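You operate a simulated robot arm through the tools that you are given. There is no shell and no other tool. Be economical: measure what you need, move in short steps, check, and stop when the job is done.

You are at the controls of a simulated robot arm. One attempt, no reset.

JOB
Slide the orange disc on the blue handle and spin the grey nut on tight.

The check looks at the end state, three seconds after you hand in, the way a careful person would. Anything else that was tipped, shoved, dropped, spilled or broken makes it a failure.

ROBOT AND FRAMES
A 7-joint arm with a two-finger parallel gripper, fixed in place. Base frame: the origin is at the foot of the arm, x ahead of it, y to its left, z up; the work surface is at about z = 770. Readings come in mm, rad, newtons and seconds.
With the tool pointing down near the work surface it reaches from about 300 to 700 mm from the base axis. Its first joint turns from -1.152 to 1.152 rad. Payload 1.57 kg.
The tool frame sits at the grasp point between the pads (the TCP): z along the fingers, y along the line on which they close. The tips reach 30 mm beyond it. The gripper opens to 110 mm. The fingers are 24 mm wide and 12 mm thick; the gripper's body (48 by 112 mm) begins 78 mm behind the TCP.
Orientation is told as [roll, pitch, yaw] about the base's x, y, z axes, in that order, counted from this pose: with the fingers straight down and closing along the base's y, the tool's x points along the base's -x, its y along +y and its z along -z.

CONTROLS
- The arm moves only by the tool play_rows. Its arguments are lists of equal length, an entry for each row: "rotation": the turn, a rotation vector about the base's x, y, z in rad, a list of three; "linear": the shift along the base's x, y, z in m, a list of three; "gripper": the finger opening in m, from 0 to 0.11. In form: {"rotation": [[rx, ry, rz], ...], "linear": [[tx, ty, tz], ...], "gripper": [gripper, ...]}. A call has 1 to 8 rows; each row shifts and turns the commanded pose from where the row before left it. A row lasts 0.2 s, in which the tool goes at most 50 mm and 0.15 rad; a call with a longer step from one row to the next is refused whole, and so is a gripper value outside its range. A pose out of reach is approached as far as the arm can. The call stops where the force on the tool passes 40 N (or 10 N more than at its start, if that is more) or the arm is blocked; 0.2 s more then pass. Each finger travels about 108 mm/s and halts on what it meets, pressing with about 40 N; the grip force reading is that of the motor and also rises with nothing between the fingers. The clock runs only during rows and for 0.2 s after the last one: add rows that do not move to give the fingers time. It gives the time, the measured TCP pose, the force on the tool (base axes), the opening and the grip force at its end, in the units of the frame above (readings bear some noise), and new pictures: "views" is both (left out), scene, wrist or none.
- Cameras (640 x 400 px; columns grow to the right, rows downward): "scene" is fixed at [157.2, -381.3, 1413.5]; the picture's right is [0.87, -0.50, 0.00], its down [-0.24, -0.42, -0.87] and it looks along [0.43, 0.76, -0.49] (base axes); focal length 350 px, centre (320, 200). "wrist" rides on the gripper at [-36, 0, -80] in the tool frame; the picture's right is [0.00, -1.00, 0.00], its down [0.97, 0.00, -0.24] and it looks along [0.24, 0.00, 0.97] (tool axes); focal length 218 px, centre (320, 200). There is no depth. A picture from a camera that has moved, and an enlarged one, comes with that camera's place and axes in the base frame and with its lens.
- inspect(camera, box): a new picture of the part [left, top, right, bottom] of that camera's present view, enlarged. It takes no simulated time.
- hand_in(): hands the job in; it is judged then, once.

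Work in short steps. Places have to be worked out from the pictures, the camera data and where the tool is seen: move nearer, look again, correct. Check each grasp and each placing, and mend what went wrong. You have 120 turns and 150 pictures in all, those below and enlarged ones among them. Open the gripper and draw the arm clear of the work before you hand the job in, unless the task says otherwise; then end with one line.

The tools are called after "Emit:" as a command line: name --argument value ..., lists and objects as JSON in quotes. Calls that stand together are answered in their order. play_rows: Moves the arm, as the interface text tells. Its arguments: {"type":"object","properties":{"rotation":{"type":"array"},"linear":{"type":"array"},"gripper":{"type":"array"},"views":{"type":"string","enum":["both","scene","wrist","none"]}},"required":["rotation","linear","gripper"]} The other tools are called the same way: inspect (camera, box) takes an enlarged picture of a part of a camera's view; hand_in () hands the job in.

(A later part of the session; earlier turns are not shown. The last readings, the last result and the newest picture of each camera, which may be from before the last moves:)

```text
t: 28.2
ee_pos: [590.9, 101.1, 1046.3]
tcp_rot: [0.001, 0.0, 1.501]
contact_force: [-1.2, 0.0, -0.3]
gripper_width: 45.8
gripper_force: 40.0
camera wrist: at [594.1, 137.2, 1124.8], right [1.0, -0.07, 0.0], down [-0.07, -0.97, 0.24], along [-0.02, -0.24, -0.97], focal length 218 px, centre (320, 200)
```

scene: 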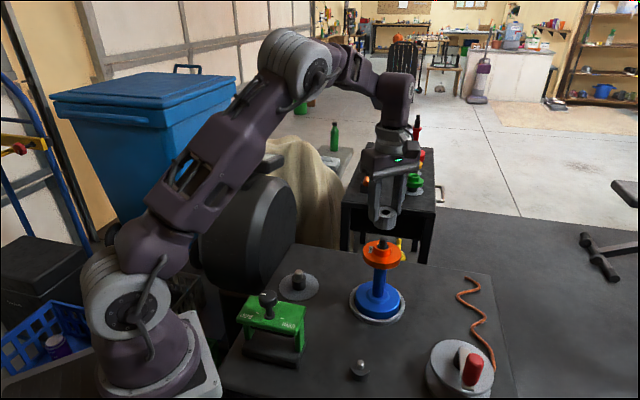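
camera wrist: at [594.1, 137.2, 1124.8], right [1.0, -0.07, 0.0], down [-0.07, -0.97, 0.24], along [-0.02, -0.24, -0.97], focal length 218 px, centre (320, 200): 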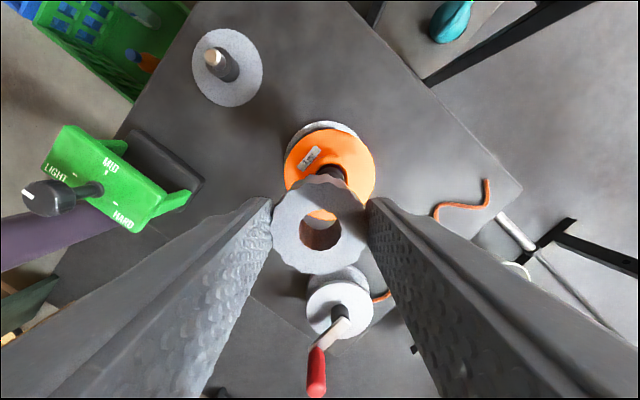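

That orientation is reachable. Next I'll move above the rod and lower to TCP z≈1000, with the nut's bottom about 15 mm above the tip, then look through the bore.

Emit:
play_rows --rotation '[[0, 0, 0], [0, 0, 0], [0, 0, 0], [0, 0, 0]]' --linear '[[0.0095, 0.0047, 0], [0, 0, -0.023], [0, 0, -0.023], [0, 0, 0]]' --gripper '[0.035, 0.035, 0.035, 0.035]' --views "none"

Emit:
inspect --camera "wrist" --box '[240, 120, 400, 300]'

Emit:
inspect --camera "scene" --box '[330, 170, 430, 270]'

```text
t: 29.2
ee_pos: [599.3, 106.9, 1000.2]
tcp_rot: [0.0, 0.0, 1.499]
contact_force: [0.3, 0.3, -0.3]
gripper_width: 45.7
gripper_force: 39.9
```

```text
2.22 times, centred on (320, 210) of wrist
camera zoom: at [603.2, 142.0, 1080.0], right [1.0, -0.07, 0.0], down [-0.07, -0.97, 0.24], along [-0.02, -0.24, -0.97], focal length 485 px, centre (320, 178)
```

zoom: 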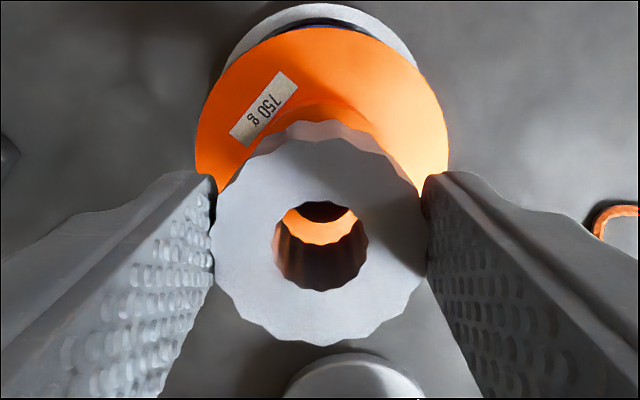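

```text
4.00 times, centred on (380, 220) of scene
camera zoom: at [157.2, -381.3, 1413.5], right [0.87, -0.5, 0.0], down [-0.24, -0.42, -0.87], along [0.43, 0.76, -0.49], focal length 1399 px, centre (80, 120)
```

zoom: 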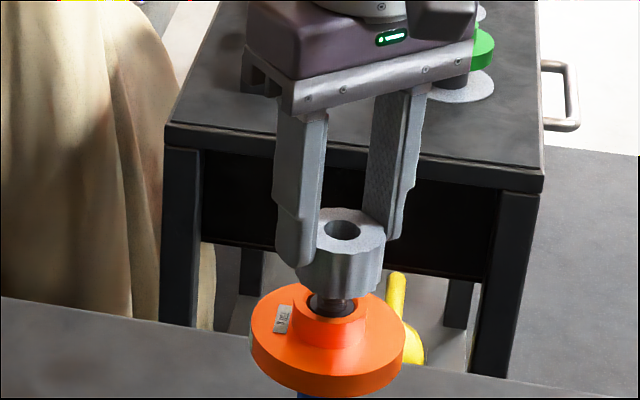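

The tip shows in the bore nearly centred. I'll lower 12 mm and re-check before engaging.

Emit:
play_rows --rotation '[[0, 0, 0], [0, 0, 0]]' --linear '[[0.0005, 0, -0.012], [0, 0, 0]]' --gripper '[0.035, 0.035]' --views "none"

Emit:
inspect --camera "wrist" --box '[280, 160, 360, 260]'

Emit:
inspect --camera "scene" --box '[355, 210, 415, 270]'

```text
t: 29.8
ee_pos: [601.2, 106.9, 986.5]
tcp_rot: [0.0, 0.0, 1.498]
contact_force: [0.0, 5.4, 1.5]
gripper_width: 45.7
gripper_force: 40.4
```

```text
4.00 times, centred on (320, 210) of wrist
camera zoom: at [603.5, 142.2, 1067.5], right [1.0, -0.07, 0.0], down [-0.07, -0.97, 0.24], along [-0.02, -0.24, -0.97], focal length 873 px, centre (320, 160)
```

zoom: 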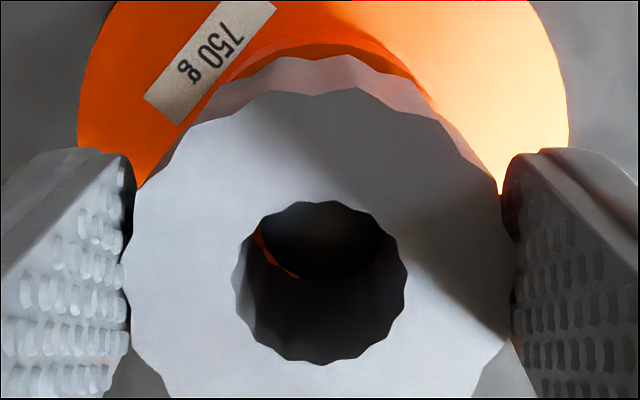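

```text
6.67 times, centred on (385, 240) of scene
camera zoom: at [157.2, -381.2, 1413.5], right [0.87, -0.5, 0.0], down [-0.24, -0.42, -0.87], along [0.43, 0.76, -0.49], focal length 2331 px, centre (-113, -67)
```

zoom: 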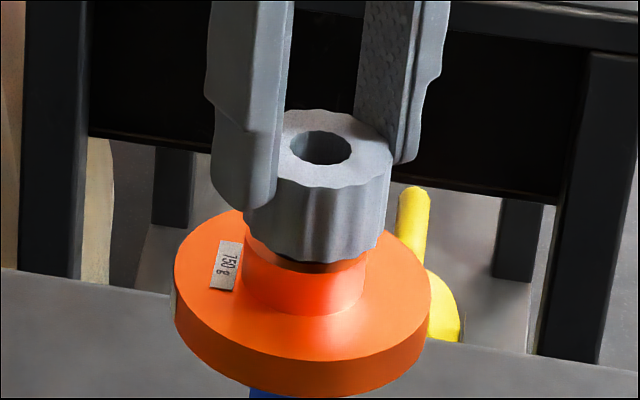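

There is a +y side load of 5 N, and the gap in the bore is at lower-left, so the nut must go +x and +y. I'll lift 3 mm, shift and retry.

Emit:
play_rows --rotation '[[0, 0, 0], [0, 0, 0], [0, 0, 0], [0, 0, 0]]' --linear '[[0, 0, 0.003], [0.0007, 0.0015, 0], [0, 0, -0.003], [0, 0, 0]]' --gripper '[0.035, 0.035, 0.035, 0.035]' --views "none"

Emit:
inspect --camera "wrist" --box '[280, 160, 360, 260]'

Emit:
inspect --camera "scene" --box '[355, 210, 415, 270]'

```text
t: 30.8
ee_pos: [600.9, 106.6, 987.8]
tcp_rot: [0.001, 0.0, 1.5]
contact_force: [0.5, 5.0, 1.4]
gripper_width: 45.3
gripper_force: 39.7
```

```text
4.00 times, centred on (320, 210) of wrist
camera zoom: at [603.8, 142.4, 1066.8], right [1.0, -0.07, 0.0], down [-0.07, -0.97, 0.24], along [-0.02, -0.24, -0.97], focal length 873 px, centre (320, 160)
```

zoom: 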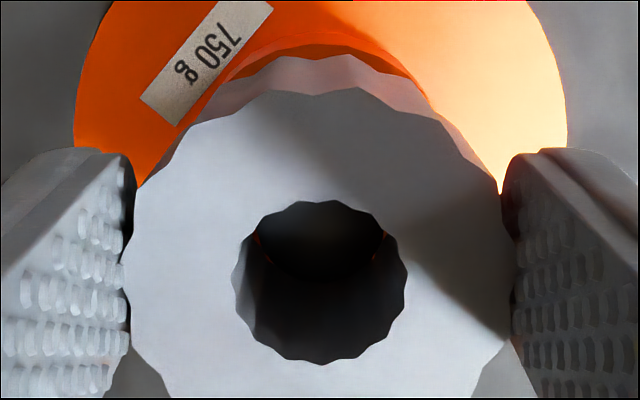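

```text
6.67 times, centred on (385, 240) of scene
camera zoom: at [157.2, -381.2, 1413.5], right [0.87, -0.5, 0.0], down [-0.24, -0.42, -0.87], along [0.43, 0.76, -0.49], focal length 2331 px, centre (-113, -67)
```

zoom: 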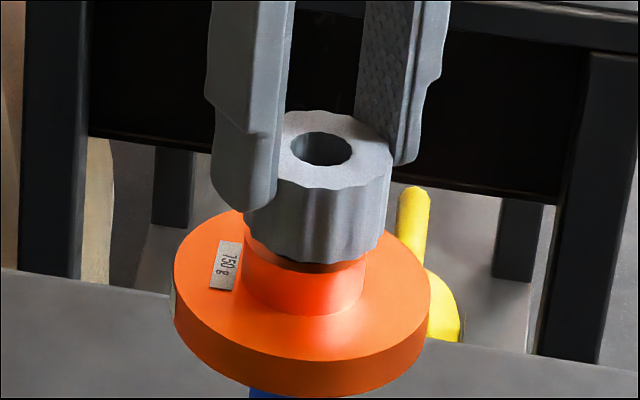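

Now it's centred in x, but a +y load of 5 N remains. I'll shift +y another 1.2 mm.

Emit:
play_rows --rotation '[[0, 0, 0], [0, 0, 0], [0, 0, 0], [0, 0, 0]]' --linear '[[0, 0, 0.002], [0, 0.0012, 0], [0, 0, -0.002], [0, 0, 0]]' --gripper '[0.035, 0.035, 0.035, 0.035]' --views "none"

Emit:
inspect --camera "wrist" --box '[280, 160, 360, 260]'

```text
t: 31.8
ee_pos: [601.4, 107.1, 986.4]
tcp_rot: [0.002, 0.0, 1.497]
contact_force: [0.6, 0.1, -0.3]
gripper_width: 45.8
gripper_force: 39.7
```

```text
4.00 times, centred on (320, 210) of wrist
camera zoom: at [604.1, 143.4, 1066.2], right [1.0, -0.07, 0.0], down [-0.07, -0.97, 0.24], along [-0.02, -0.24, -0.97], focal length 873 px, centre (320, 160)
```

zoom: 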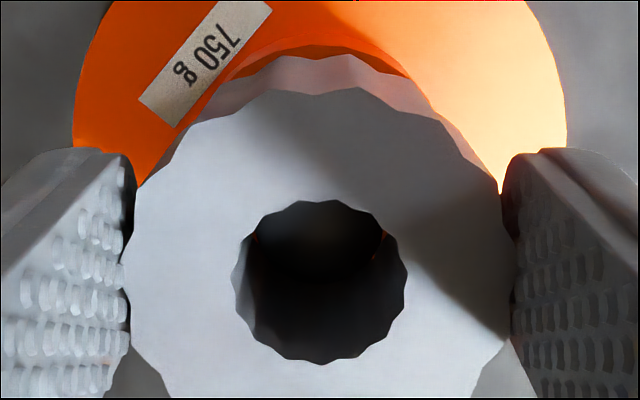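

The load is gone, so it is aligned. I'll lower in 2 mm steps until the thread is met.

Emit:
play_rows --rotation '[[0, 0, 0], [0, 0, 0], [0, 0, 0], [0, 0, 0]]' --linear '[[0, 0.0003, -0.002], [0, 0, -0.002], [0, 0, 0], [0, 0, 0]]' --gripper '[0.035, 0.035, 0.035, 0.035]' --views "none"

Emit:
inspect --camera "scene" --box '[355, 210, 415, 270]'

```text
t: 32.8
ee_pos: [601.1, 108.0, 982.2]
tcp_rot: [0.0, 0.0, 1.499]
contact_force: [-0.1, -0.2, -1.1]
gripper_width: 45.5
gripper_force: 40.3
```

```text
6.67 times, centred on (385, 240) of scene
camera zoom: at [157.2, -381.3, 1413.5], right [0.87, -0.5, 0.0], down [-0.24, -0.42, -0.87], along [0.43, 0.76, -0.49], focal length 2331 px, centre (-113, -67)
```

zoom: 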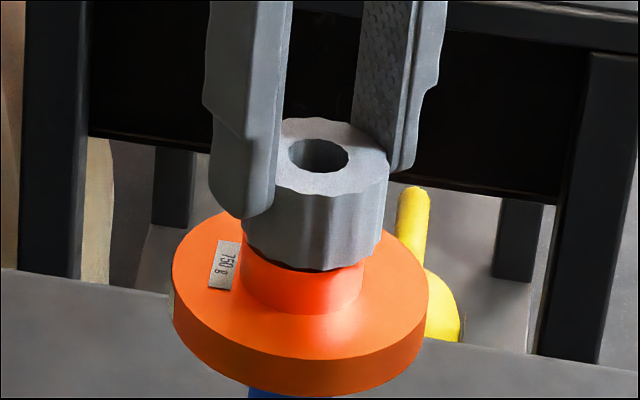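

No contact yet. I'll go down in further small steps.

Emit:
play_rows --rotation '[[0, 0, 0], [0, 0, 0], [0, 0, 0], [0, 0, 0], [0, 0, 0]]' --linear '[[0, 0, -0.0015], [0, 0, -0.0015], [0, 0, -0.0015], [0, 0, 0], [0, 0, 0]]' --gripper '[0.035, 0.035, 0.035, 0.035, 0.035]' --views "none"

Emit:
inspect --camera "scene" --box '[355, 210, 415, 270]'

```text
t: 34.0
ee_pos: [602.0, 107.9, 978.4]
tcp_rot: [0.001, -0.001, 1.498]
contact_force: [-0.3, -0.2, 2.3]
gripper_width: 45.6
gripper_force: 40.1
```

```text
6.67 times, centred on (385, 240) of scene
camera zoom: at [157.2, -381.3, 1413.5], right [0.87, -0.5, 0.0], down [-0.24, -0.42, -0.87], along [0.43, 0.76, -0.49], focal length 2331 px, centre (-113, -67)
```

zoom: 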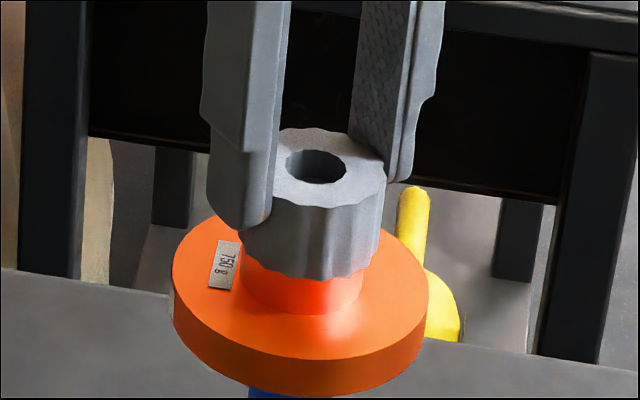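

Light contact (+2.5 N) has begun. I'll press 0.8 mm more and start turning clockwise, watching the axial force.

Emit:
play_rows --rotation '[[0, 0, 0], [0, 0, -0.14], [0, 0, -0.14], [0, 0, -0.14], [0, 0, -0.14], [0, 0, -0.14]]' --linear '[[0, 0, -0.0008], [0, 0, 0], [0, 0, 0], [0, 0, 0], [0, 0, 0], [0, 0, 0]]' --gripper '[0.035, 0.035, 0.035, 0.035, 0.035, 0.035]' --views "none"

Emit:
inspect --camera "wrist" --box '[240, 130, 400, 280]'

Emit:
inspect --camera "scene" --box '[355, 210, 415, 270]'

```text
t: 35.4
ee_pos: [602.2, 108.0, 978.5]
tcp_rot: [-0.004, -0.003, 0.795]
contact_force: [5.8, -9.2, 31.7]
gripper_width: 45.3
gripper_force: 39.5
```

```text
2.67 times, centred on (320, 205) of wrist
camera zoom: at [626.7, 133.1, 1058.5], right [0.71, -0.7, 0.0], down [-0.68, -0.69, 0.24], along [-0.16, -0.17, -0.97], focal length 582 px, centre (320, 187)
```

zoom: 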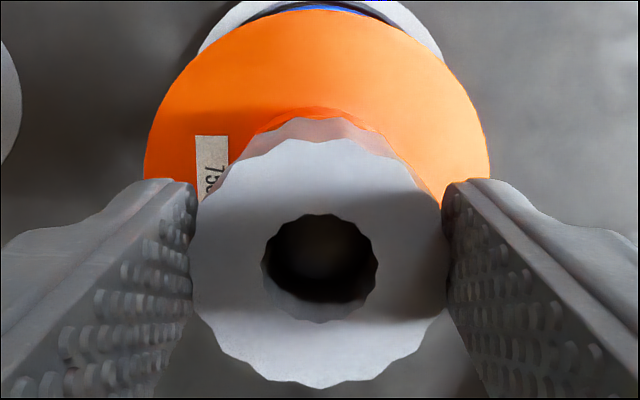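

```text
6.67 times, centred on (385, 240) of scene
camera zoom: at [156.8, -381.7, 1413.4], right [0.87, -0.5, 0.0], down [-0.24, -0.42, -0.87], along [0.44, 0.76, -0.49], focal length 2331 px, centre (-113, -67)
```

zoom: 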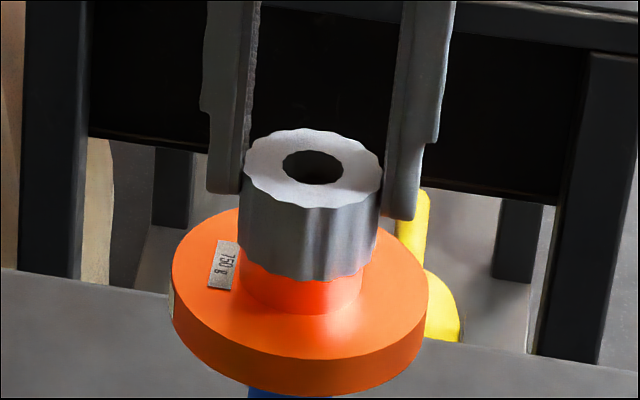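

There are side forces (5.8, -9.2) from turning slightly off-axis, and the axial force is 32 N. I'll ease sideways along the force and keep turning, then read.

Emit:
play_rows --rotation '[[0, 0, 0], [0, 0, -0.14], [0, 0, -0.14], [0, 0, 0]]' --linear '[[0.0004, -0.0006, 0.0003], [0, 0, 0], [0, 0, 0], [0, 0, 0]]' --gripper '[0.035, 0.035, 0.035, 0.035]' --views "none"

Emit:
inspect --camera "wrist" --box '[240, 130, 400, 280]'

```text
t: 36.4
ee_pos: [601.5, 108.0, 978.4]
tcp_rot: [0.0, -0.001, 0.516]
contact_force: [8.6, -7.6, 19.6]
gripper_width: 45.3
gripper_force: 40.2
```

```text
2.67 times, centred on (320, 205) of wrist
camera zoom: at [632.9, 125.1, 1057.7], right [0.49, -0.87, 0.0], down [-0.84, -0.48, 0.24], along [-0.21, -0.12, -0.97], focal length 582 px, centre (320, 187)
```

zoom: 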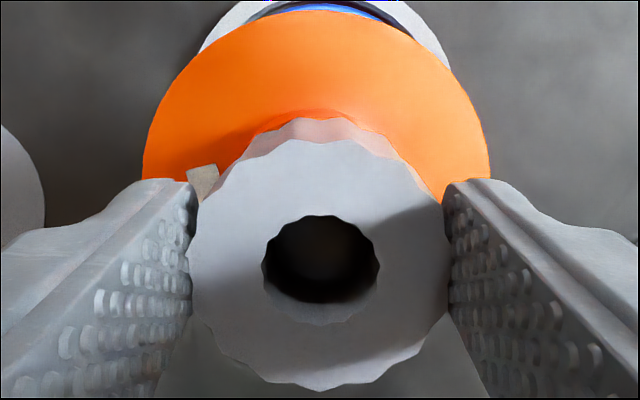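

The nut turns with the gripper while the disc stays put. The lateral force persists, so I'll follow it by 0.8 mm and see whether it falls.

Emit:
play_rows --rotation '[[0, 0, 0], [0, 0, 0]]' --linear '[[0.0008, -0.0007, 0], [0, 0, 0]]' --gripper '[0.035, 0.035]' --views "none"

Emit:
play_rows --rotation '[[0, 0, -0.14], [0, 0, -0.14], [0, 0, -0.14], [0, 0, -0.14], [0, 0, 0]]' --linear '[[0, 0, 0], [0, 0, 0], [0, 0, 0], [0, 0, 0], [0, 0, 0]]' --gripper '[0.035, 0.035, 0.035, 0.035, 0.035]' --views "none"

```text
t: 37.0
ee_pos: [601.3, 107.4, 976.9]
tcp_rot: [0.0, -0.001, 0.518]
contact_force: [7.9, -6.8, 13.5]
gripper_width: 45.0
gripper_force: 40.3
```

```text
t: 38.2
ee_pos: [600.8, 107.1, 977.7]
tcp_rot: [0.0, 0.003, -0.043]
contact_force: [-10.0, -4.9, 14.2]
gripper_width: 45.1
gripper_force: 39.9
```

Axial force fell from 32 to 14 N and z dropped about 0.7 mm over a quarter turn, which suggests the thread is engaging. I'll relieve the side load and press lightly while turning on.

Emit:
play_rows --rotation '[[0, 0, 0], [0, 0, 0]]' --linear '[[-0.0006, -0.0003, 0], [0, 0, 0]]' --gripper '[0.035, 0.035]' --views "none"

Emit:
play_rows --rotation '[[0, 0, -0.14], [0, 0, -0.14], [0, 0, -0.14], [0, 0, -0.14], [0, 0, 0]]' --linear '[[0, 0, 0], [0, 0, 0], [0, 0, 0], [0, 0, 0], [0, 0, 0]]' --gripper '[0.035, 0.035, 0.035, 0.035, 0.035]' --views "scene"

Emit:
inspect --camera "scene" --box '[355, 210, 415, 270]'

```text
t: 38.8
ee_pos: [601.6, 107.5, 978.6]
tcp_rot: [0.001, 0.002, -0.041]
contact_force: [-9.1, -3.1, 8.6]
gripper_width: 45.2
gripper_force: 39.8
```

```text
t: 40.0
ee_pos: [600.1, 106.2, 978.8]
tcp_rot: [0.0, 0.001, -0.602]
contact_force: [-10.2, -4.5, 14.1]
gripper_width: 45.3
gripper_force: 40.4
```

scene: 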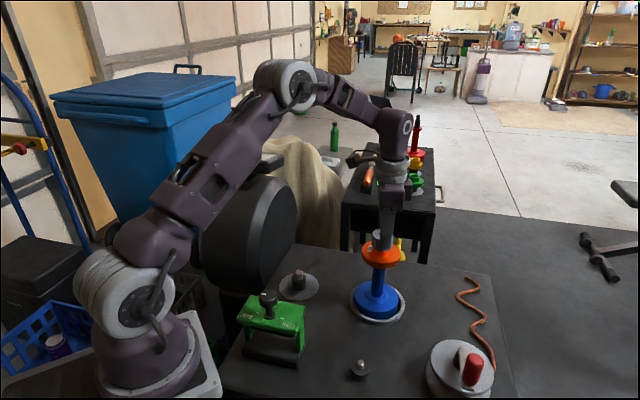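

```text
6.67 times, centred on (385, 240) of scene
camera zoom: at [156.7, -381.5, 1413.5], right [0.87, -0.5, 0.0], down [-0.24, -0.42, -0.87], along [0.44, 0.76, -0.49], focal length 2331 px, centre (-113, -67)
```

zoom: 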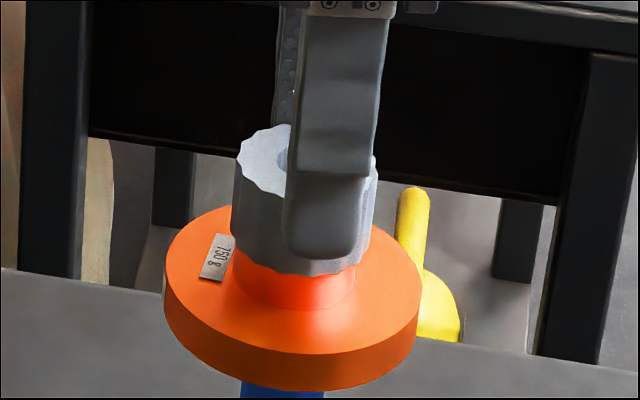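

The disc has shifted about 3 mm left in the scene, so the handle is being dragged. I'll check the whole handle before doing anything else.

Emit:
inspect --camera "scene" --box '[330, 220, 430, 330]'

Emit:
inspect --camera "wrist" --box '[200, 100, 440, 300]'

```text
3.64 times, centred on (380, 275) of scene
camera zoom: at [156.7, -381.5, 1413.5], right [0.87, -0.5, 0.0], down [-0.24, -0.42, -0.87], along [0.44, 0.76, -0.49], focal length 1272 px, centre (102, -73)
```

zoom: 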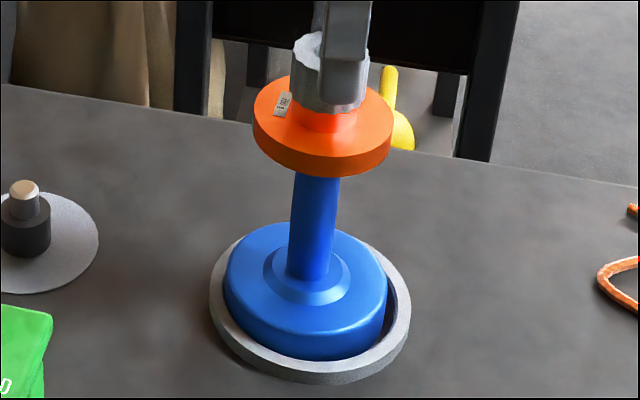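

```text
2.00 times, centred on (320, 200) of wrist
camera zoom: at [631.0, 86.2, 1058.1], right [-0.57, -0.82, 0.0], down [-0.8, 0.55, 0.24], along [-0.2, 0.14, -0.97], focal length 436 px, centre (320, 200)
```

zoom: 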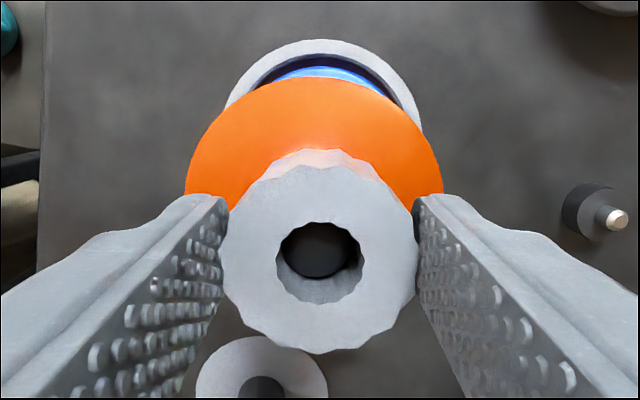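

The base slid within its grey tray until near the rim, but it is upright. I'll look closely at the nut/collar junction.

Emit:
inspect --camera "scene" --box '[365, 222, 405, 262]'

Emit:
inspect --camera "wrist" --box '[290, 200, 350, 260]'

```text
10.00 times, centred on (385, 242) of scene
camera zoom: at [156.7, -381.5, 1413.5], right [0.87, -0.5, 0.0], down [-0.24, -0.42, -0.87], along [0.44, 0.76, -0.49], focal length 3497 px, centre (-330, -220)
```

zoom: 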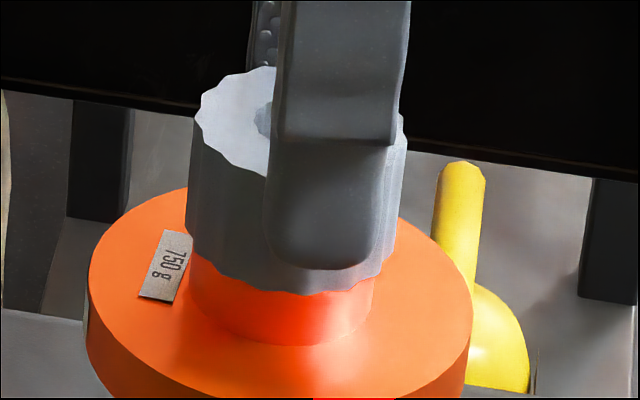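

```text
6.67 times, centred on (320, 230) of wrist
camera zoom: at [631.0, 86.2, 1058.1], right [-0.57, -0.82, 0.0], down [-0.8, 0.55, 0.24], along [-0.2, 0.14, -0.97], focal length 1455 px, centre (320, 0)
```

zoom: 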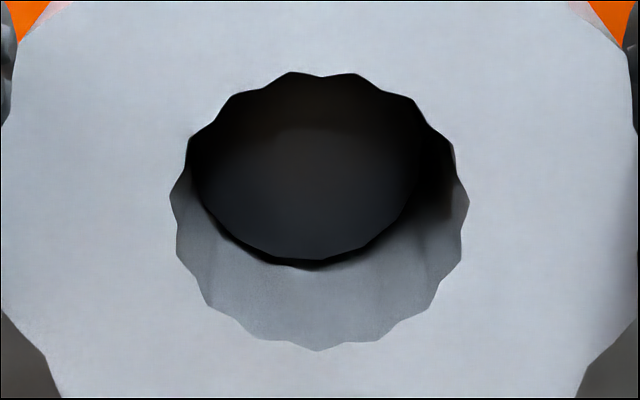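

I'll release the nut here, since I'd need a regrasp anyway, and back up a little to see how it sits on the thread.

Emit:
play_rows --rotation '[[0, 0, 0], [0, 0, 0], [0, 0, 0], [0, 0, 0], [0, 0, 0], [0, 0, 0]]' --linear '[[0, 0, 0], [0, 0, 0], [0, 0, 0.02], [0, 0, 0.03], [0, 0, 0.03], [0, 0, 0]]' --gripper '[0.05, 0.07, 0.08, 0.08, 0.08, 0.08]' --views "none"

Emit:
inspect --camera "scene" --box '[355, 215, 415, 275]'

Emit:
inspect --camera "wrist" --box '[240, 120, 400, 260]'

```text
t: 41.4
ee_pos: [603.0, 107.2, 1058.2]
tcp_rot: [-0.001, -0.001, -0.601]
contact_force: [1.0, 0.2, 0.2]
gripper_width: 80.0
gripper_force: 0.1
```

```text
6.67 times, centred on (385, 245) of scene
camera zoom: at [157.2, -381.3, 1413.5], right [0.87, -0.5, 0.0], down [-0.24, -0.42, -0.87], along [0.43, 0.76, -0.49], focal length 2331 px, centre (-113, -100)
```

zoom: 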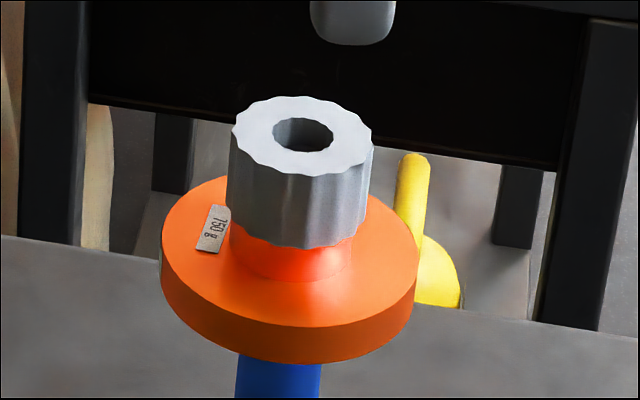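

```text
2.86 times, centred on (320, 190) of wrist
camera zoom: at [632.8, 86.8, 1138.5], right [-0.57, -0.82, 0.0], down [-0.8, 0.55, 0.24], along [-0.2, 0.14, -0.97], focal length 624 px, centre (320, 229)
```

zoom: 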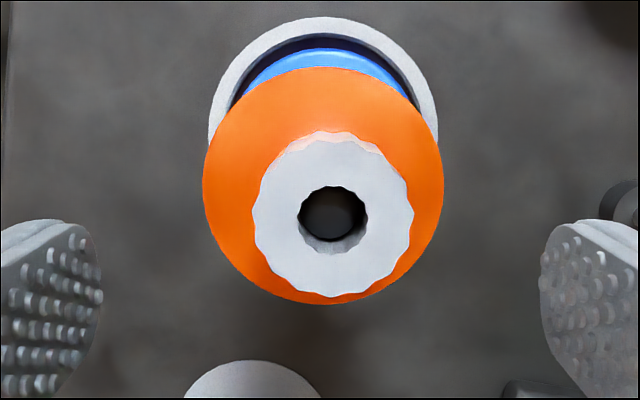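

The nut stays on the rod, its axis now at about (596.5, 107), because the handle slid about 4 mm in its tray. I'll turn the open gripper back to yaw +1.5, centre on the new axis and regrasp.

Emit:
play_rows --rotation '[[0, 0, 0.15], [0, 0, 0.15], [0, 0, 0.15], [0, 0, 0.15], [0, 0, 0.15], [0, 0, 0.15], [0, 0, 0.15], [0, 0, 0.15]]' --linear '[[-0.0065, 0, 0], [0, 0, 0], [0, 0, 0], [0, 0, 0], [0, 0, 0], [0, 0, 0], [0, 0, 0], [0, 0, 0]]' --gripper '[0.08, 0.08, 0.08, 0.08, 0.08, 0.08, 0.08, 0.08]' --views "none"

Emit:
play_rows --rotation '[[0, 0, 0.15], [0, 0, 0.15], [0, 0, 0.15], [0, 0, 0.15], [0, 0, 0.15], [0, 0, 0.15], [0, 0, 0]]' --linear '[[0, 0, 0], [0, 0, 0], [0, 0, 0], [0, 0, 0], [0, 0, 0], [0, 0, 0], [0, 0, 0]]' --gripper '[0.08, 0.08, 0.08, 0.08, 0.08, 0.08, 0.08]' --views "none"

Emit:
inspect --camera "wrist" --box '[240, 120, 400, 260]'

Emit:
inspect --camera "scene" --box '[340, 220, 420, 330]'

```text
t: 43.2
ee_pos: [595.2, 106.1, 1057.4]
tcp_rot: [-0.001, 0.001, 0.6]
contact_force: [-1.1, -0.1, 0.9]
gripper_width: 79.7
gripper_force: 0.0
```

```text
t: 44.8
ee_pos: [595.6, 106.2, 1056.9]
tcp_rot: [0.001, -0.001, 1.5]
contact_force: [-0.3, 0.2, 0.0]
gripper_width: 79.9
gripper_force: 0.0
```

```text
2.86 times, centred on (320, 190) of wrist
camera zoom: at [598.5, 142.8, 1137.6], right [1.0, -0.07, 0.0], down [-0.07, -0.97, 0.24], along [-0.02, -0.24, -0.97], focal length 624 px, centre (320, 229)
```

zoom: 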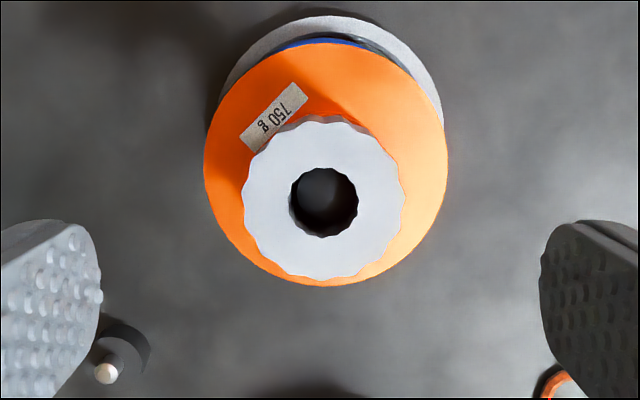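

```text
3.64 times, centred on (380, 275) of scene
camera zoom: at [157.2, -381.3, 1413.5], right [0.87, -0.5, 0.0], down [-0.24, -0.42, -0.87], along [0.43, 0.76, -0.49], focal length 1272 px, centre (102, -73)
```

zoom: 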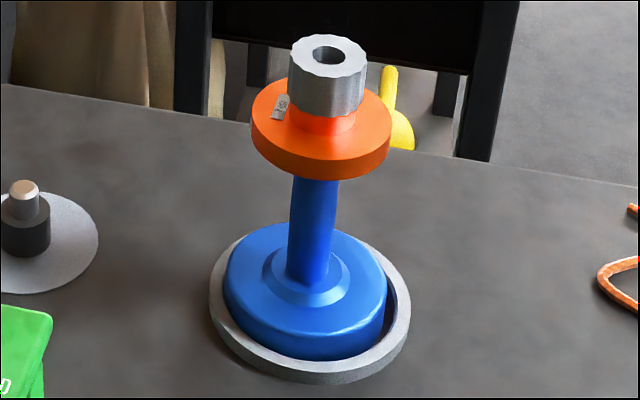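

The nut is upright at about (597, 105.4) with its top at z≈957. I'll shift (+1.1, -1.3) and lower to TCP z≈967, then close gently.

Emit:
play_rows --rotation '[[0, 0, 0], [0, 0, 0], [0, 0, 0], [0, 0, 0], [0, 0, 0], [0, 0, 0], [0, 0, 0], [0, 0, 0]]' --linear '[[0.0011, -0.0013, -0.03], [0, 0, -0.03], [0, 0, -0.03], [0, 0, 0], [0, 0, 0], [0, 0, 0], [0, 0, 0], [0, 0, 0]]' --gripper '[0.08, 0.08, 0.08, 0.07, 0.06, 0.05, 0.04, 0.035]' --views "none"

Emit:
inspect --camera "wrist" --box '[240, 120, 400, 280]'

Emit:
inspect --camera "scene" --box '[340, 210, 420, 330]'

```text
t: 46.6
ee_pos: [596.2, 106.4, 968.0]
tcp_rot: [-0.001, -0.001, 1.498]
contact_force: [4.2, 1.1, -2.1]
gripper_width: 45.4
gripper_force: 40.3
```

```text
2.50 times, centred on (320, 200) of wrist
camera zoom: at [599.2, 141.5, 1047.3], right [1.0, -0.07, 0.0], down [-0.07, -0.97, 0.24], along [-0.02, -0.24, -0.97], focal length 546 px, centre (320, 200)
```

zoom: 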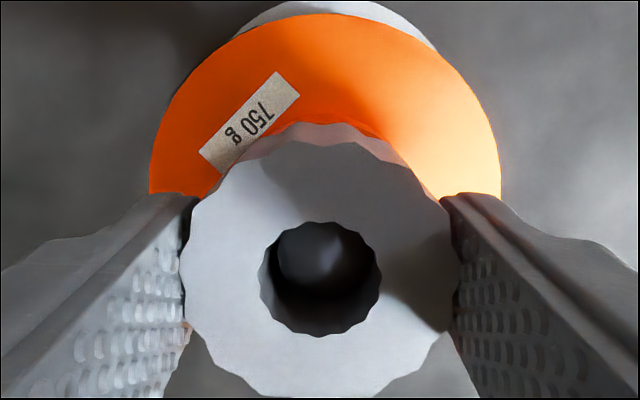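

```text
3.33 times, centred on (380, 270) of scene
camera zoom: at [157.4, -381.3, 1413.5], right [0.87, -0.5, 0.0], down [-0.24, -0.42, -0.87], along [0.43, 0.76, -0.49], focal length 1166 px, centre (120, -33)
```

zoom: 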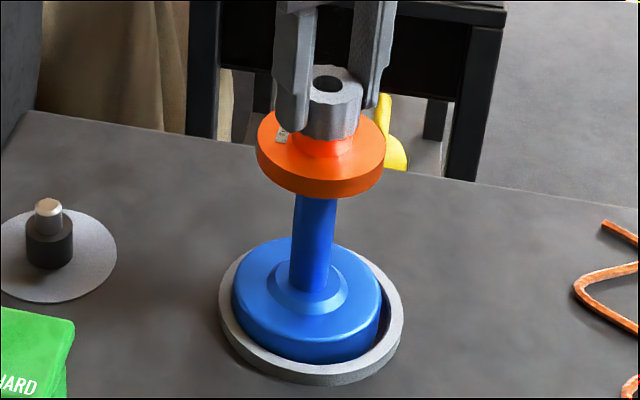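

Gripped and centred. To test whether the thread has caught, I'll lift 2 mm and read the force.

Emit:
play_rows --rotation '[[0, 0, 0], [0, 0, 0], [0, 0, 0]]' --linear '[[0, 0, 0.001], [0, 0, 0.001], [0, 0, 0]]' --gripper '[0.035, 0.035, 0.035]' --views "none"

Emit:
inspect --camera "scene" --box '[355, 215, 415, 275]'

```text
t: 47.4
ee_pos: [596.7, 106.2, 969.5]
tcp_rot: [0.002, -0.002, 1.499]
contact_force: [-0.1, -0.8, -16.7]
gripper_width: 45.3
gripper_force: 40.1
```

```text
6.67 times, centred on (385, 245) of scene
camera zoom: at [157.6, -381.3, 1413.5], right [0.87, -0.5, 0.0], down [-0.24, -0.42, -0.87], along [0.43, 0.76, -0.49], focal length 2331 px, centre (-113, -100)
```

zoom: 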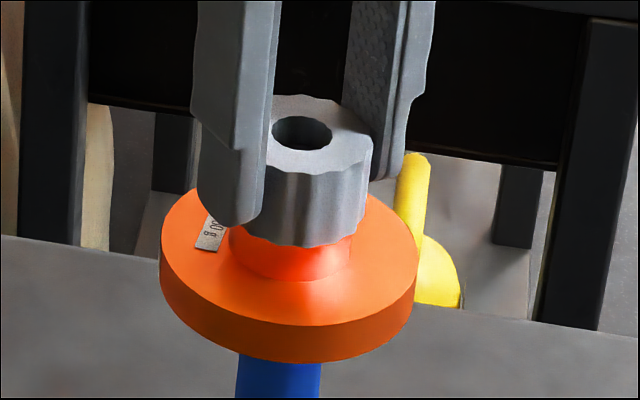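

Lifting meets a 17 N pull, so the thread has caught. I'll go back down and turn clockwise 0.9 rad, reading the axial force.

Emit:
play_rows --rotation '[[0, 0, 0], [0, 0, -0.15], [0, 0, -0.15], [0, 0, -0.15], [0, 0, -0.15], [0, 0, -0.15], [0, 0, -0.15], [0, 0, 0]]' --linear '[[0, 0, -0.002], [0, 0, 0], [0, 0, 0], [0, 0, 0], [0, 0, 0], [0, 0, 0], [0, 0, 0], [0, 0, 0]]' --gripper '[0.035, 0.035, 0.035, 0.035, 0.035, 0.035, 0.035, 0.035]' --views "none"

Emit:
inspect --camera "wrist" --box '[200, 80, 440, 300]'

Emit:
inspect --camera "scene" --box '[340, 210, 420, 330]'

```text
t: 49.2
ee_pos: [595.2, 105.1, 967.9]
tcp_rot: [-0.002, -0.003, 0.596]
contact_force: [-4.9, -5.1, 19.7]
gripper_width: 44.8
gripper_force: 39.9
```

```text
1.82 times, centred on (320, 190) of wrist
camera zoom: at [626.0, 125.7, 1048.1], right [0.56, -0.83, 0.0], down [-0.8, -0.55, 0.24], along [-0.2, -0.13, -0.97], focal length 397 px, centre (320, 218)
```

zoom: 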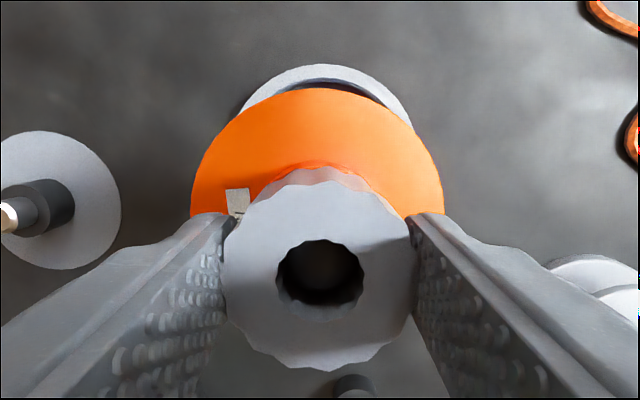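

```text
3.33 times, centred on (380, 270) of scene
camera zoom: at [156.7, -381.5, 1413.5], right [0.87, -0.5, 0.0], down [-0.24, -0.42, -0.87], along [0.44, 0.76, -0.49], focal length 1166 px, centre (120, -33)
```

zoom: 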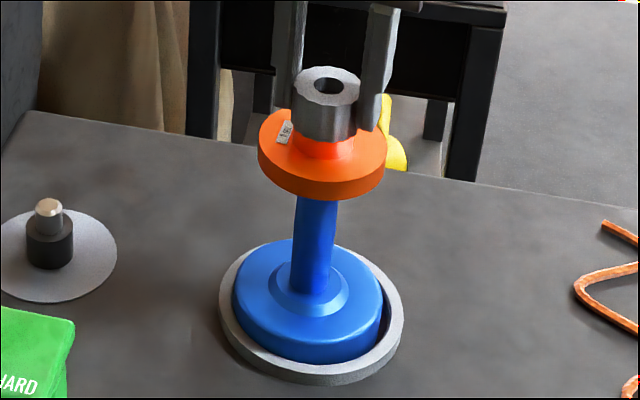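

The axial force is now +20 N, partly from the test lift. I'll continue clockwise 0.9 rad with no z change and compare.

Emit:
play_rows --rotation '[[0, 0, -0.15], [0, 0, -0.15], [0, 0, -0.15], [0, 0, 0]]' --linear '[[0, 0, 0], [0, 0, 0], [0, 0, 0], [0, 0, 0]]' --gripper '[0.035, 0.035, 0.035, 0.035]' --views "none"

Emit:
play_rows --rotation '[[0, 0, -0.15], [0, 0, -0.15], [0, 0, -0.15], [0, 0, 0]]' --linear '[[0, 0, 0], [0, 0, 0], [0, 0, 0], [0, 0, 0]]' --gripper '[0.035, 0.035, 0.035, 0.035]' --views "none"

Emit:
inspect --camera "scene" --box '[340, 210, 420, 330]'

Emit:
inspect --camera "wrist" --box '[200, 80, 440, 300]'

```text
t: 50.2
ee_pos: [596.0, 104.7, 967.7]
tcp_rot: [-0.001, -0.002, 0.147]
contact_force: [-3.4, -5.4, 23.3]
gripper_width: 44.6
gripper_force: 40.0
```

```text
t: 51.2
ee_pos: [596.2, 107.0, 967.5]
tcp_rot: [-0.001, 0.001, -0.304]
contact_force: [-1.6, 0.6, 7.0]
gripper_width: 45.2
gripper_force: 40.4
```

```text
3.33 times, centred on (380, 270) of scene
camera zoom: at [157.1, -381.3, 1413.5], right [0.87, -0.5, 0.0], down [-0.24, -0.42, -0.87], along [0.43, 0.76, -0.49], focal length 1166 px, centre (120, -33)
```

zoom: 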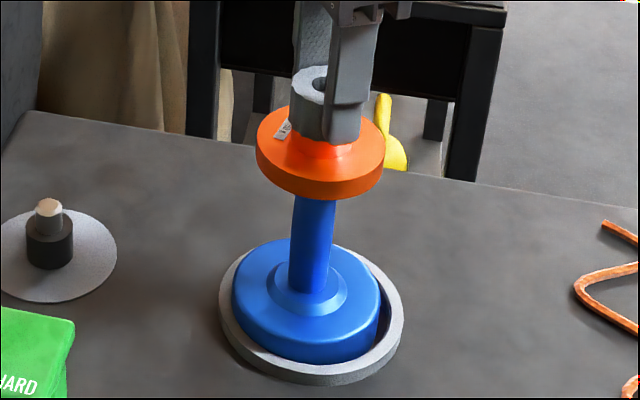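

```text
1.82 times, centred on (320, 190) of wrist
camera zoom: at [630.2, 95.8, 1047.1], right [-0.3, -0.95, 0.0], down [-0.93, 0.29, 0.24], along [-0.23, 0.07, -0.97], focal length 397 px, centre (320, 218)
```

zoom: 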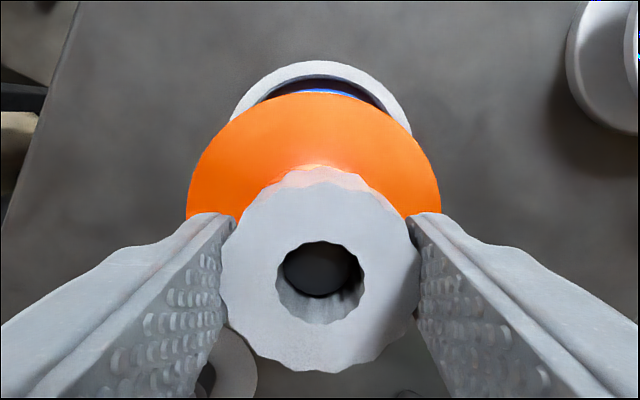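

The axial force is dropping, to 7 N, so the nut is moving down. I'll continue clockwise with a slight follow-down.

Emit:
play_rows --rotation '[[0, 0, -0.15], [0, 0, -0.15], [0, 0, -0.15], [0, 0, -0.15], [0, 0, 0]]' --linear '[[0, 0, -0.0002], [0, 0, 0], [0, 0, 0], [0, 0, 0], [0, 0, 0]]' --gripper '[0.035, 0.035, 0.035, 0.035, 0.035]' --views "none"

Emit:
play_rows --rotation '[[0, 0, -0.15], [0, 0, -0.15], [0, 0, -0.15], [0, 0, -0.15], [0, 0, 0]]' --linear '[[0, 0, 0], [0, 0, 0], [0, 0, 0], [0, 0, 0], [0, 0, 0]]' --gripper '[0.035, 0.035, 0.035, 0.035, 0.035]' --views "none"

Emit:
inspect --camera "wrist" --box '[200, 80, 440, 300]'

Emit:
inspect --camera "scene" --box '[340, 210, 420, 330]'

```text
t: 52.4
ee_pos: [597.0, 105.6, 967.6]
tcp_rot: [0.0, 0.0, -0.902]
contact_force: [0.4, 0.2, -2.1]
gripper_width: 45.2
gripper_force: 39.7
```

```text
t: 53.6
ee_pos: [596.3, 105.3, 968.0]
tcp_rot: [0.001, -0.002, -1.504]
contact_force: [1.4, -0.5, -8.2]
gripper_width: 45.0
gripper_force: 39.9
```

```text
1.82 times, centred on (320, 190) of wrist
camera zoom: at [599.1, 69.4, 1047.2], right [-1.0, -0.07, 0.0], down [-0.07, 0.97, 0.24], along [-0.02, 0.24, -0.97], focal length 397 px, centre (320, 218)
```

zoom: 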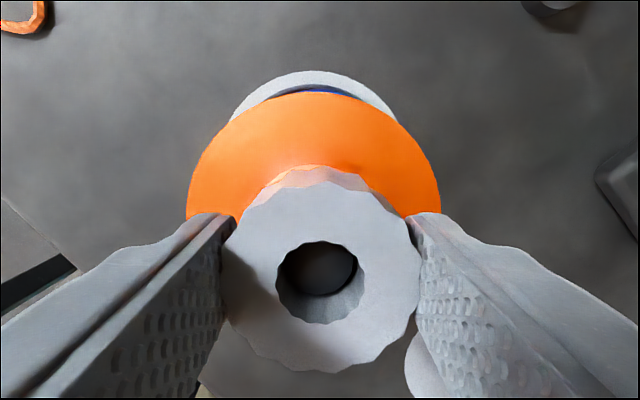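

```text
3.33 times, centred on (380, 270) of scene
camera zoom: at [157.4, -381.3, 1413.5], right [0.87, -0.5, 0.0], down [-0.24, -0.42, -0.87], along [0.43, 0.76, -0.49], focal length 1166 px, centre (120, -33)
```

zoom: 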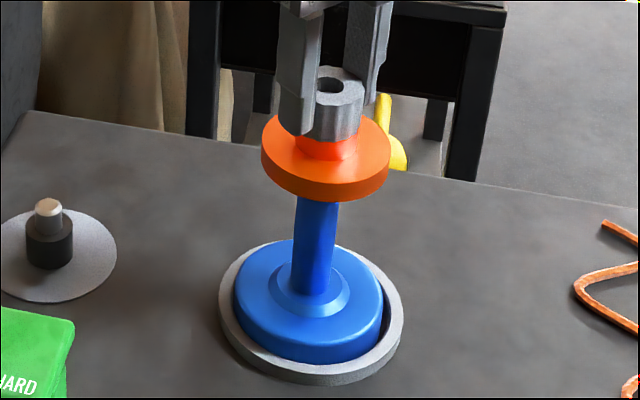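

The thread is pulling the nut down, with axial force falling to -8 N and no side load. I'll keep turning past -1.5 while following down about 0.5 mm.

Emit:
play_rows --rotation '[[0, 0, -0.15], [0, 0, -0.15], [0, 0, -0.15], [0, 0, -0.15], [0, 0, 0]]' --linear '[[0, 0, -0.0005], [0, 0, -0.0001], [0, 0, -0.0001], [0, 0, -0.0001], [0, 0, 0]]' --gripper '[0.035, 0.035, 0.035, 0.035, 0.035]' --views "none"

Emit:
play_rows --rotation '[[0, 0, -0.15], [0, 0, -0.15], [0, 0, -0.15], [0, 0, -0.15], [0, 0, 0]]' --linear '[[0, 0, -0.0001], [0, 0, -0.0001], [0, 0, -0.0001], [0, 0, -0.0001], [0, 0, 0]]' --gripper '[0.035, 0.035, 0.035, 0.035, 0.035]' --views "none"

Emit:
inspect --camera "scene" --box '[340, 210, 420, 330]'

```text
t: 54.8
ee_pos: [595.7, 105.1, 968.2]
tcp_rot: [0.004, 0.003, -2.101]
contact_force: [9.3, -2.6, 10.4]
gripper_width: 45.0
gripper_force: 40.2
```

```text
t: 56.0
ee_pos: [596.6, 106.0, 967.6]
tcp_rot: [0.001, 0.003, -2.703]
contact_force: [13.3, -4.7, 22.4]
gripper_width: 44.8
gripper_force: 39.5
```

```text
3.33 times, centred on (380, 270) of scene
camera zoom: at [157.1, -381.5, 1413.5], right [0.87, -0.5, 0.0], down [-0.24, -0.42, -0.87], along [0.43, 0.76, -0.49], focal length 1166 px, centre (120, -33)
```

zoom: 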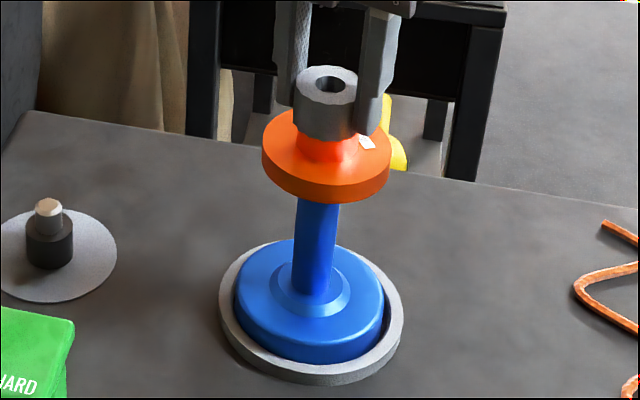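

The disc's label has rotated along with the nut, so the nut is clamped tight on the disc and everything turns together. I'll relieve the push, open, rise and inspect.

Emit:
play_rows --rotation '[[0, 0, 0], [0, 0, 0], [0, 0, 0], [0, 0, 0], [0, 0, 0.1], [0, 0, 0.15], [0, 0, 0.15], [0, 0, 0.15]]' --linear '[[0, 0, 0.0006], [0, 0, 0], [0, 0, 0], [0, 0, 0.02], [0, 0, 0.03], [0, 0, 0.03], [0, 0, 0.02], [0, 0, 0]]' --gripper '[0.035, 0.06, 0.08, 0.08, 0.08, 0.08, 0.08, 0.08]' --views "none"

Emit:
inspect --camera "scene" --box '[340, 210, 420, 330]'

Emit:
inspect --camera "wrist" --box '[220, 80, 420, 280]'

Emit:
inspect --camera "scene" --box '[362, 222, 406, 262]'

```text
t: 57.8
ee_pos: [595.9, 107.6, 1067.2]
tcp_rot: [0.001, 0.0, -2.147]
contact_force: [-0.4, -1.0, 0.4]
gripper_width: 80.2
gripper_force: 0.1
```

```text
3.33 times, centred on (380, 270) of scene
camera zoom: at [157.2, -381.3, 1413.5], right [0.87, -0.5, 0.0], down [-0.24, -0.42, -0.87], along [0.43, 0.76, -0.49], focal length 1166 px, centre (120, -33)
```

zoom: 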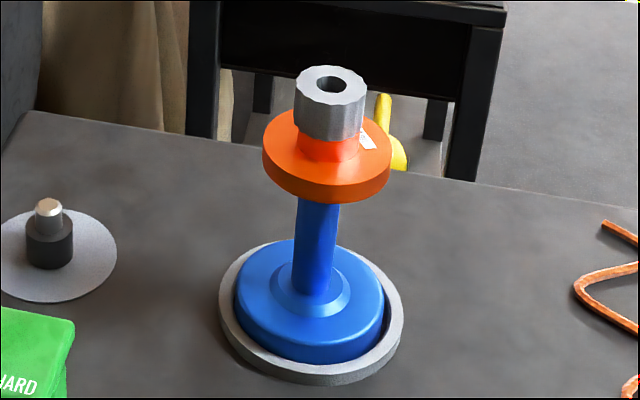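

```text
2.00 times, centred on (320, 180) of wrist
camera zoom: at [576.9, 77.5, 1146.7], right [-0.84, 0.55, 0.0], down [0.53, 0.81, 0.24], along [0.13, 0.2, -0.97], focal length 436 px, centre (320, 240)
```

zoom: 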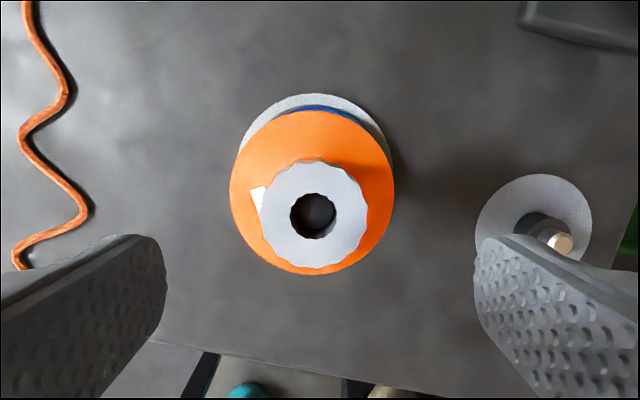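

```text
10.00 times, centred on (384, 242) of scene
camera zoom: at [157.2, -381.3, 1413.5], right [0.87, -0.5, 0.0], down [-0.24, -0.42, -0.87], along [0.43, 0.76, -0.49], focal length 3497 px, centre (-320, -220)
```

zoom: 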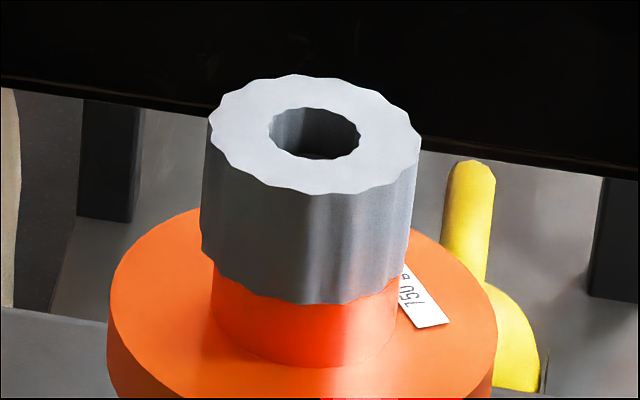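

To judge tightness I'll view the nut/collar junction with the same framing as at t=41.

Emit:
inspect --camera "scene" --box '[355, 215, 415, 275]'

```text
6.67 times, centred on (385, 245) of scene
camera zoom: at [157.2, -381.3, 1413.5], right [0.87, -0.5, 0.0], down [-0.24, -0.42, -0.87], along [0.43, 0.76, -0.49], focal length 2331 px, centre (-113, -100)
```

zoom: 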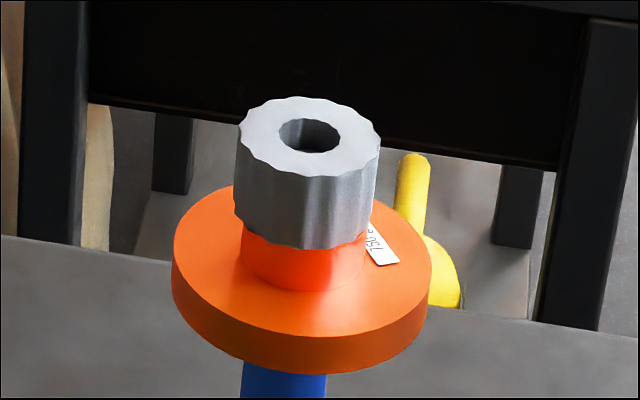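

Comparing framings, the disc has dropped about 4 mm onto the flange since t=41, having evidently been hung up before. The nut therefore has more to go. I'll rewind the open gripper to yaw≈+1.9, recentre on (598, 105) and regrasp.

Emit:
play_rows --rotation '[[0, 0, 0.15], [0, 0, 0.15], [0, 0, 0.15], [0, 0, 0.15], [0, 0, 0.15], [0, 0, 0.15], [0, 0, 0.15], [0, 0, 0.15]]' --linear '[[0.0017, -0.0027, 0], [0, 0, 0], [0, 0, 0], [0, 0, 0], [0, 0, 0], [0, 0, 0], [0, 0, 0], [0, 0, 0]]' --gripper '[0.08, 0.08, 0.08, 0.08, 0.08, 0.08, 0.08, 0.08]' --views "none"

Emit:
play_rows --rotation '[[0, 0, 0.15], [0, 0, 0.15], [0, 0, 0.15], [0, 0, 0.15], [0, 0, 0.15], [0, 0, 0.15], [0, 0, 0.15], [0, 0, 0.15]]' --linear '[[0, 0, 0], [0, 0, 0], [0, 0, 0], [0, 0, 0], [0, 0, 0], [0, 0, 0], [0, 0, 0], [0, 0, 0]]' --gripper '[0.08, 0.08, 0.08, 0.08, 0.08, 0.08, 0.08, 0.08]' --views "none"

Emit:
play_rows --rotation '[[0, 0, 0.15], [0, 0, 0.15], [0, 0, 0.15], [0, 0, 0.15], [0, 0, 0.15], [0, 0, 0.15], [0, 0, 0.15], [0, 0, 0.15]]' --linear '[[0, 0, 0], [0, 0, 0], [0, 0, 0], [0, 0, 0], [0, 0, 0], [0, 0, 0], [0, 0, 0], [0, 0, 0]]' --gripper '[0.08, 0.08, 0.08, 0.08, 0.08, 0.08, 0.08, 0.08]' --views "none"

Emit:
play_rows --rotation '[[0, 0, 0.15], [0, 0, 0.15], [0, 0, 0.15], [0, 0, 0]]' --linear '[[0, 0, 0], [0, 0, 0], [0, 0, 0], [0, 0, 0]]' --gripper '[0.08, 0.08, 0.08, 0.08]' --views "none"

Emit:
inspect --camera "wrist" --box '[240, 120, 400, 260]'

```text
t: 59.6
ee_pos: [598.1, 103.0, 1066.7]
tcp_rot: [-0.001, -0.001, -0.948]
contact_force: [0.5, -0.5, -0.4]
gripper_width: 79.9
gripper_force: 0.0
```

```text
t: 61.4
ee_pos: [597.5, 102.2, 1067.1]
tcp_rot: [0.0, -0.001, 0.251]
contact_force: [-1.2, 0.7, -0.8]
gripper_width: 79.7
gripper_force: 0.0
```

```text
t: 63.2
ee_pos: [597.8, 102.9, 1067.6]
tcp_rot: [0.0, 0.001, 1.45]
contact_force: [-0.9, -0.4, 0.7]
gripper_width: 80.1
gripper_force: 0.1
```

```text
t: 64.2
ee_pos: [597.7, 101.3, 1067.2]
tcp_rot: [0.0, 0.0, 1.899]
contact_force: [0.9, -0.3, -0.2]
gripper_width: 79.9
gripper_force: 0.0
```

```text
2.86 times, centred on (320, 190) of wrist
camera zoom: at [586.6, 136.4, 1147.3], right [0.95, 0.32, 0.0], down [0.31, -0.92, 0.24], along [0.08, -0.23, -0.97], focal length 624 px, centre (320, 229)
```

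zoom: 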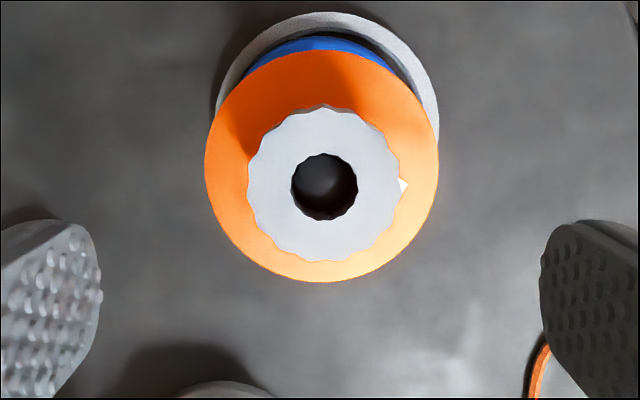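

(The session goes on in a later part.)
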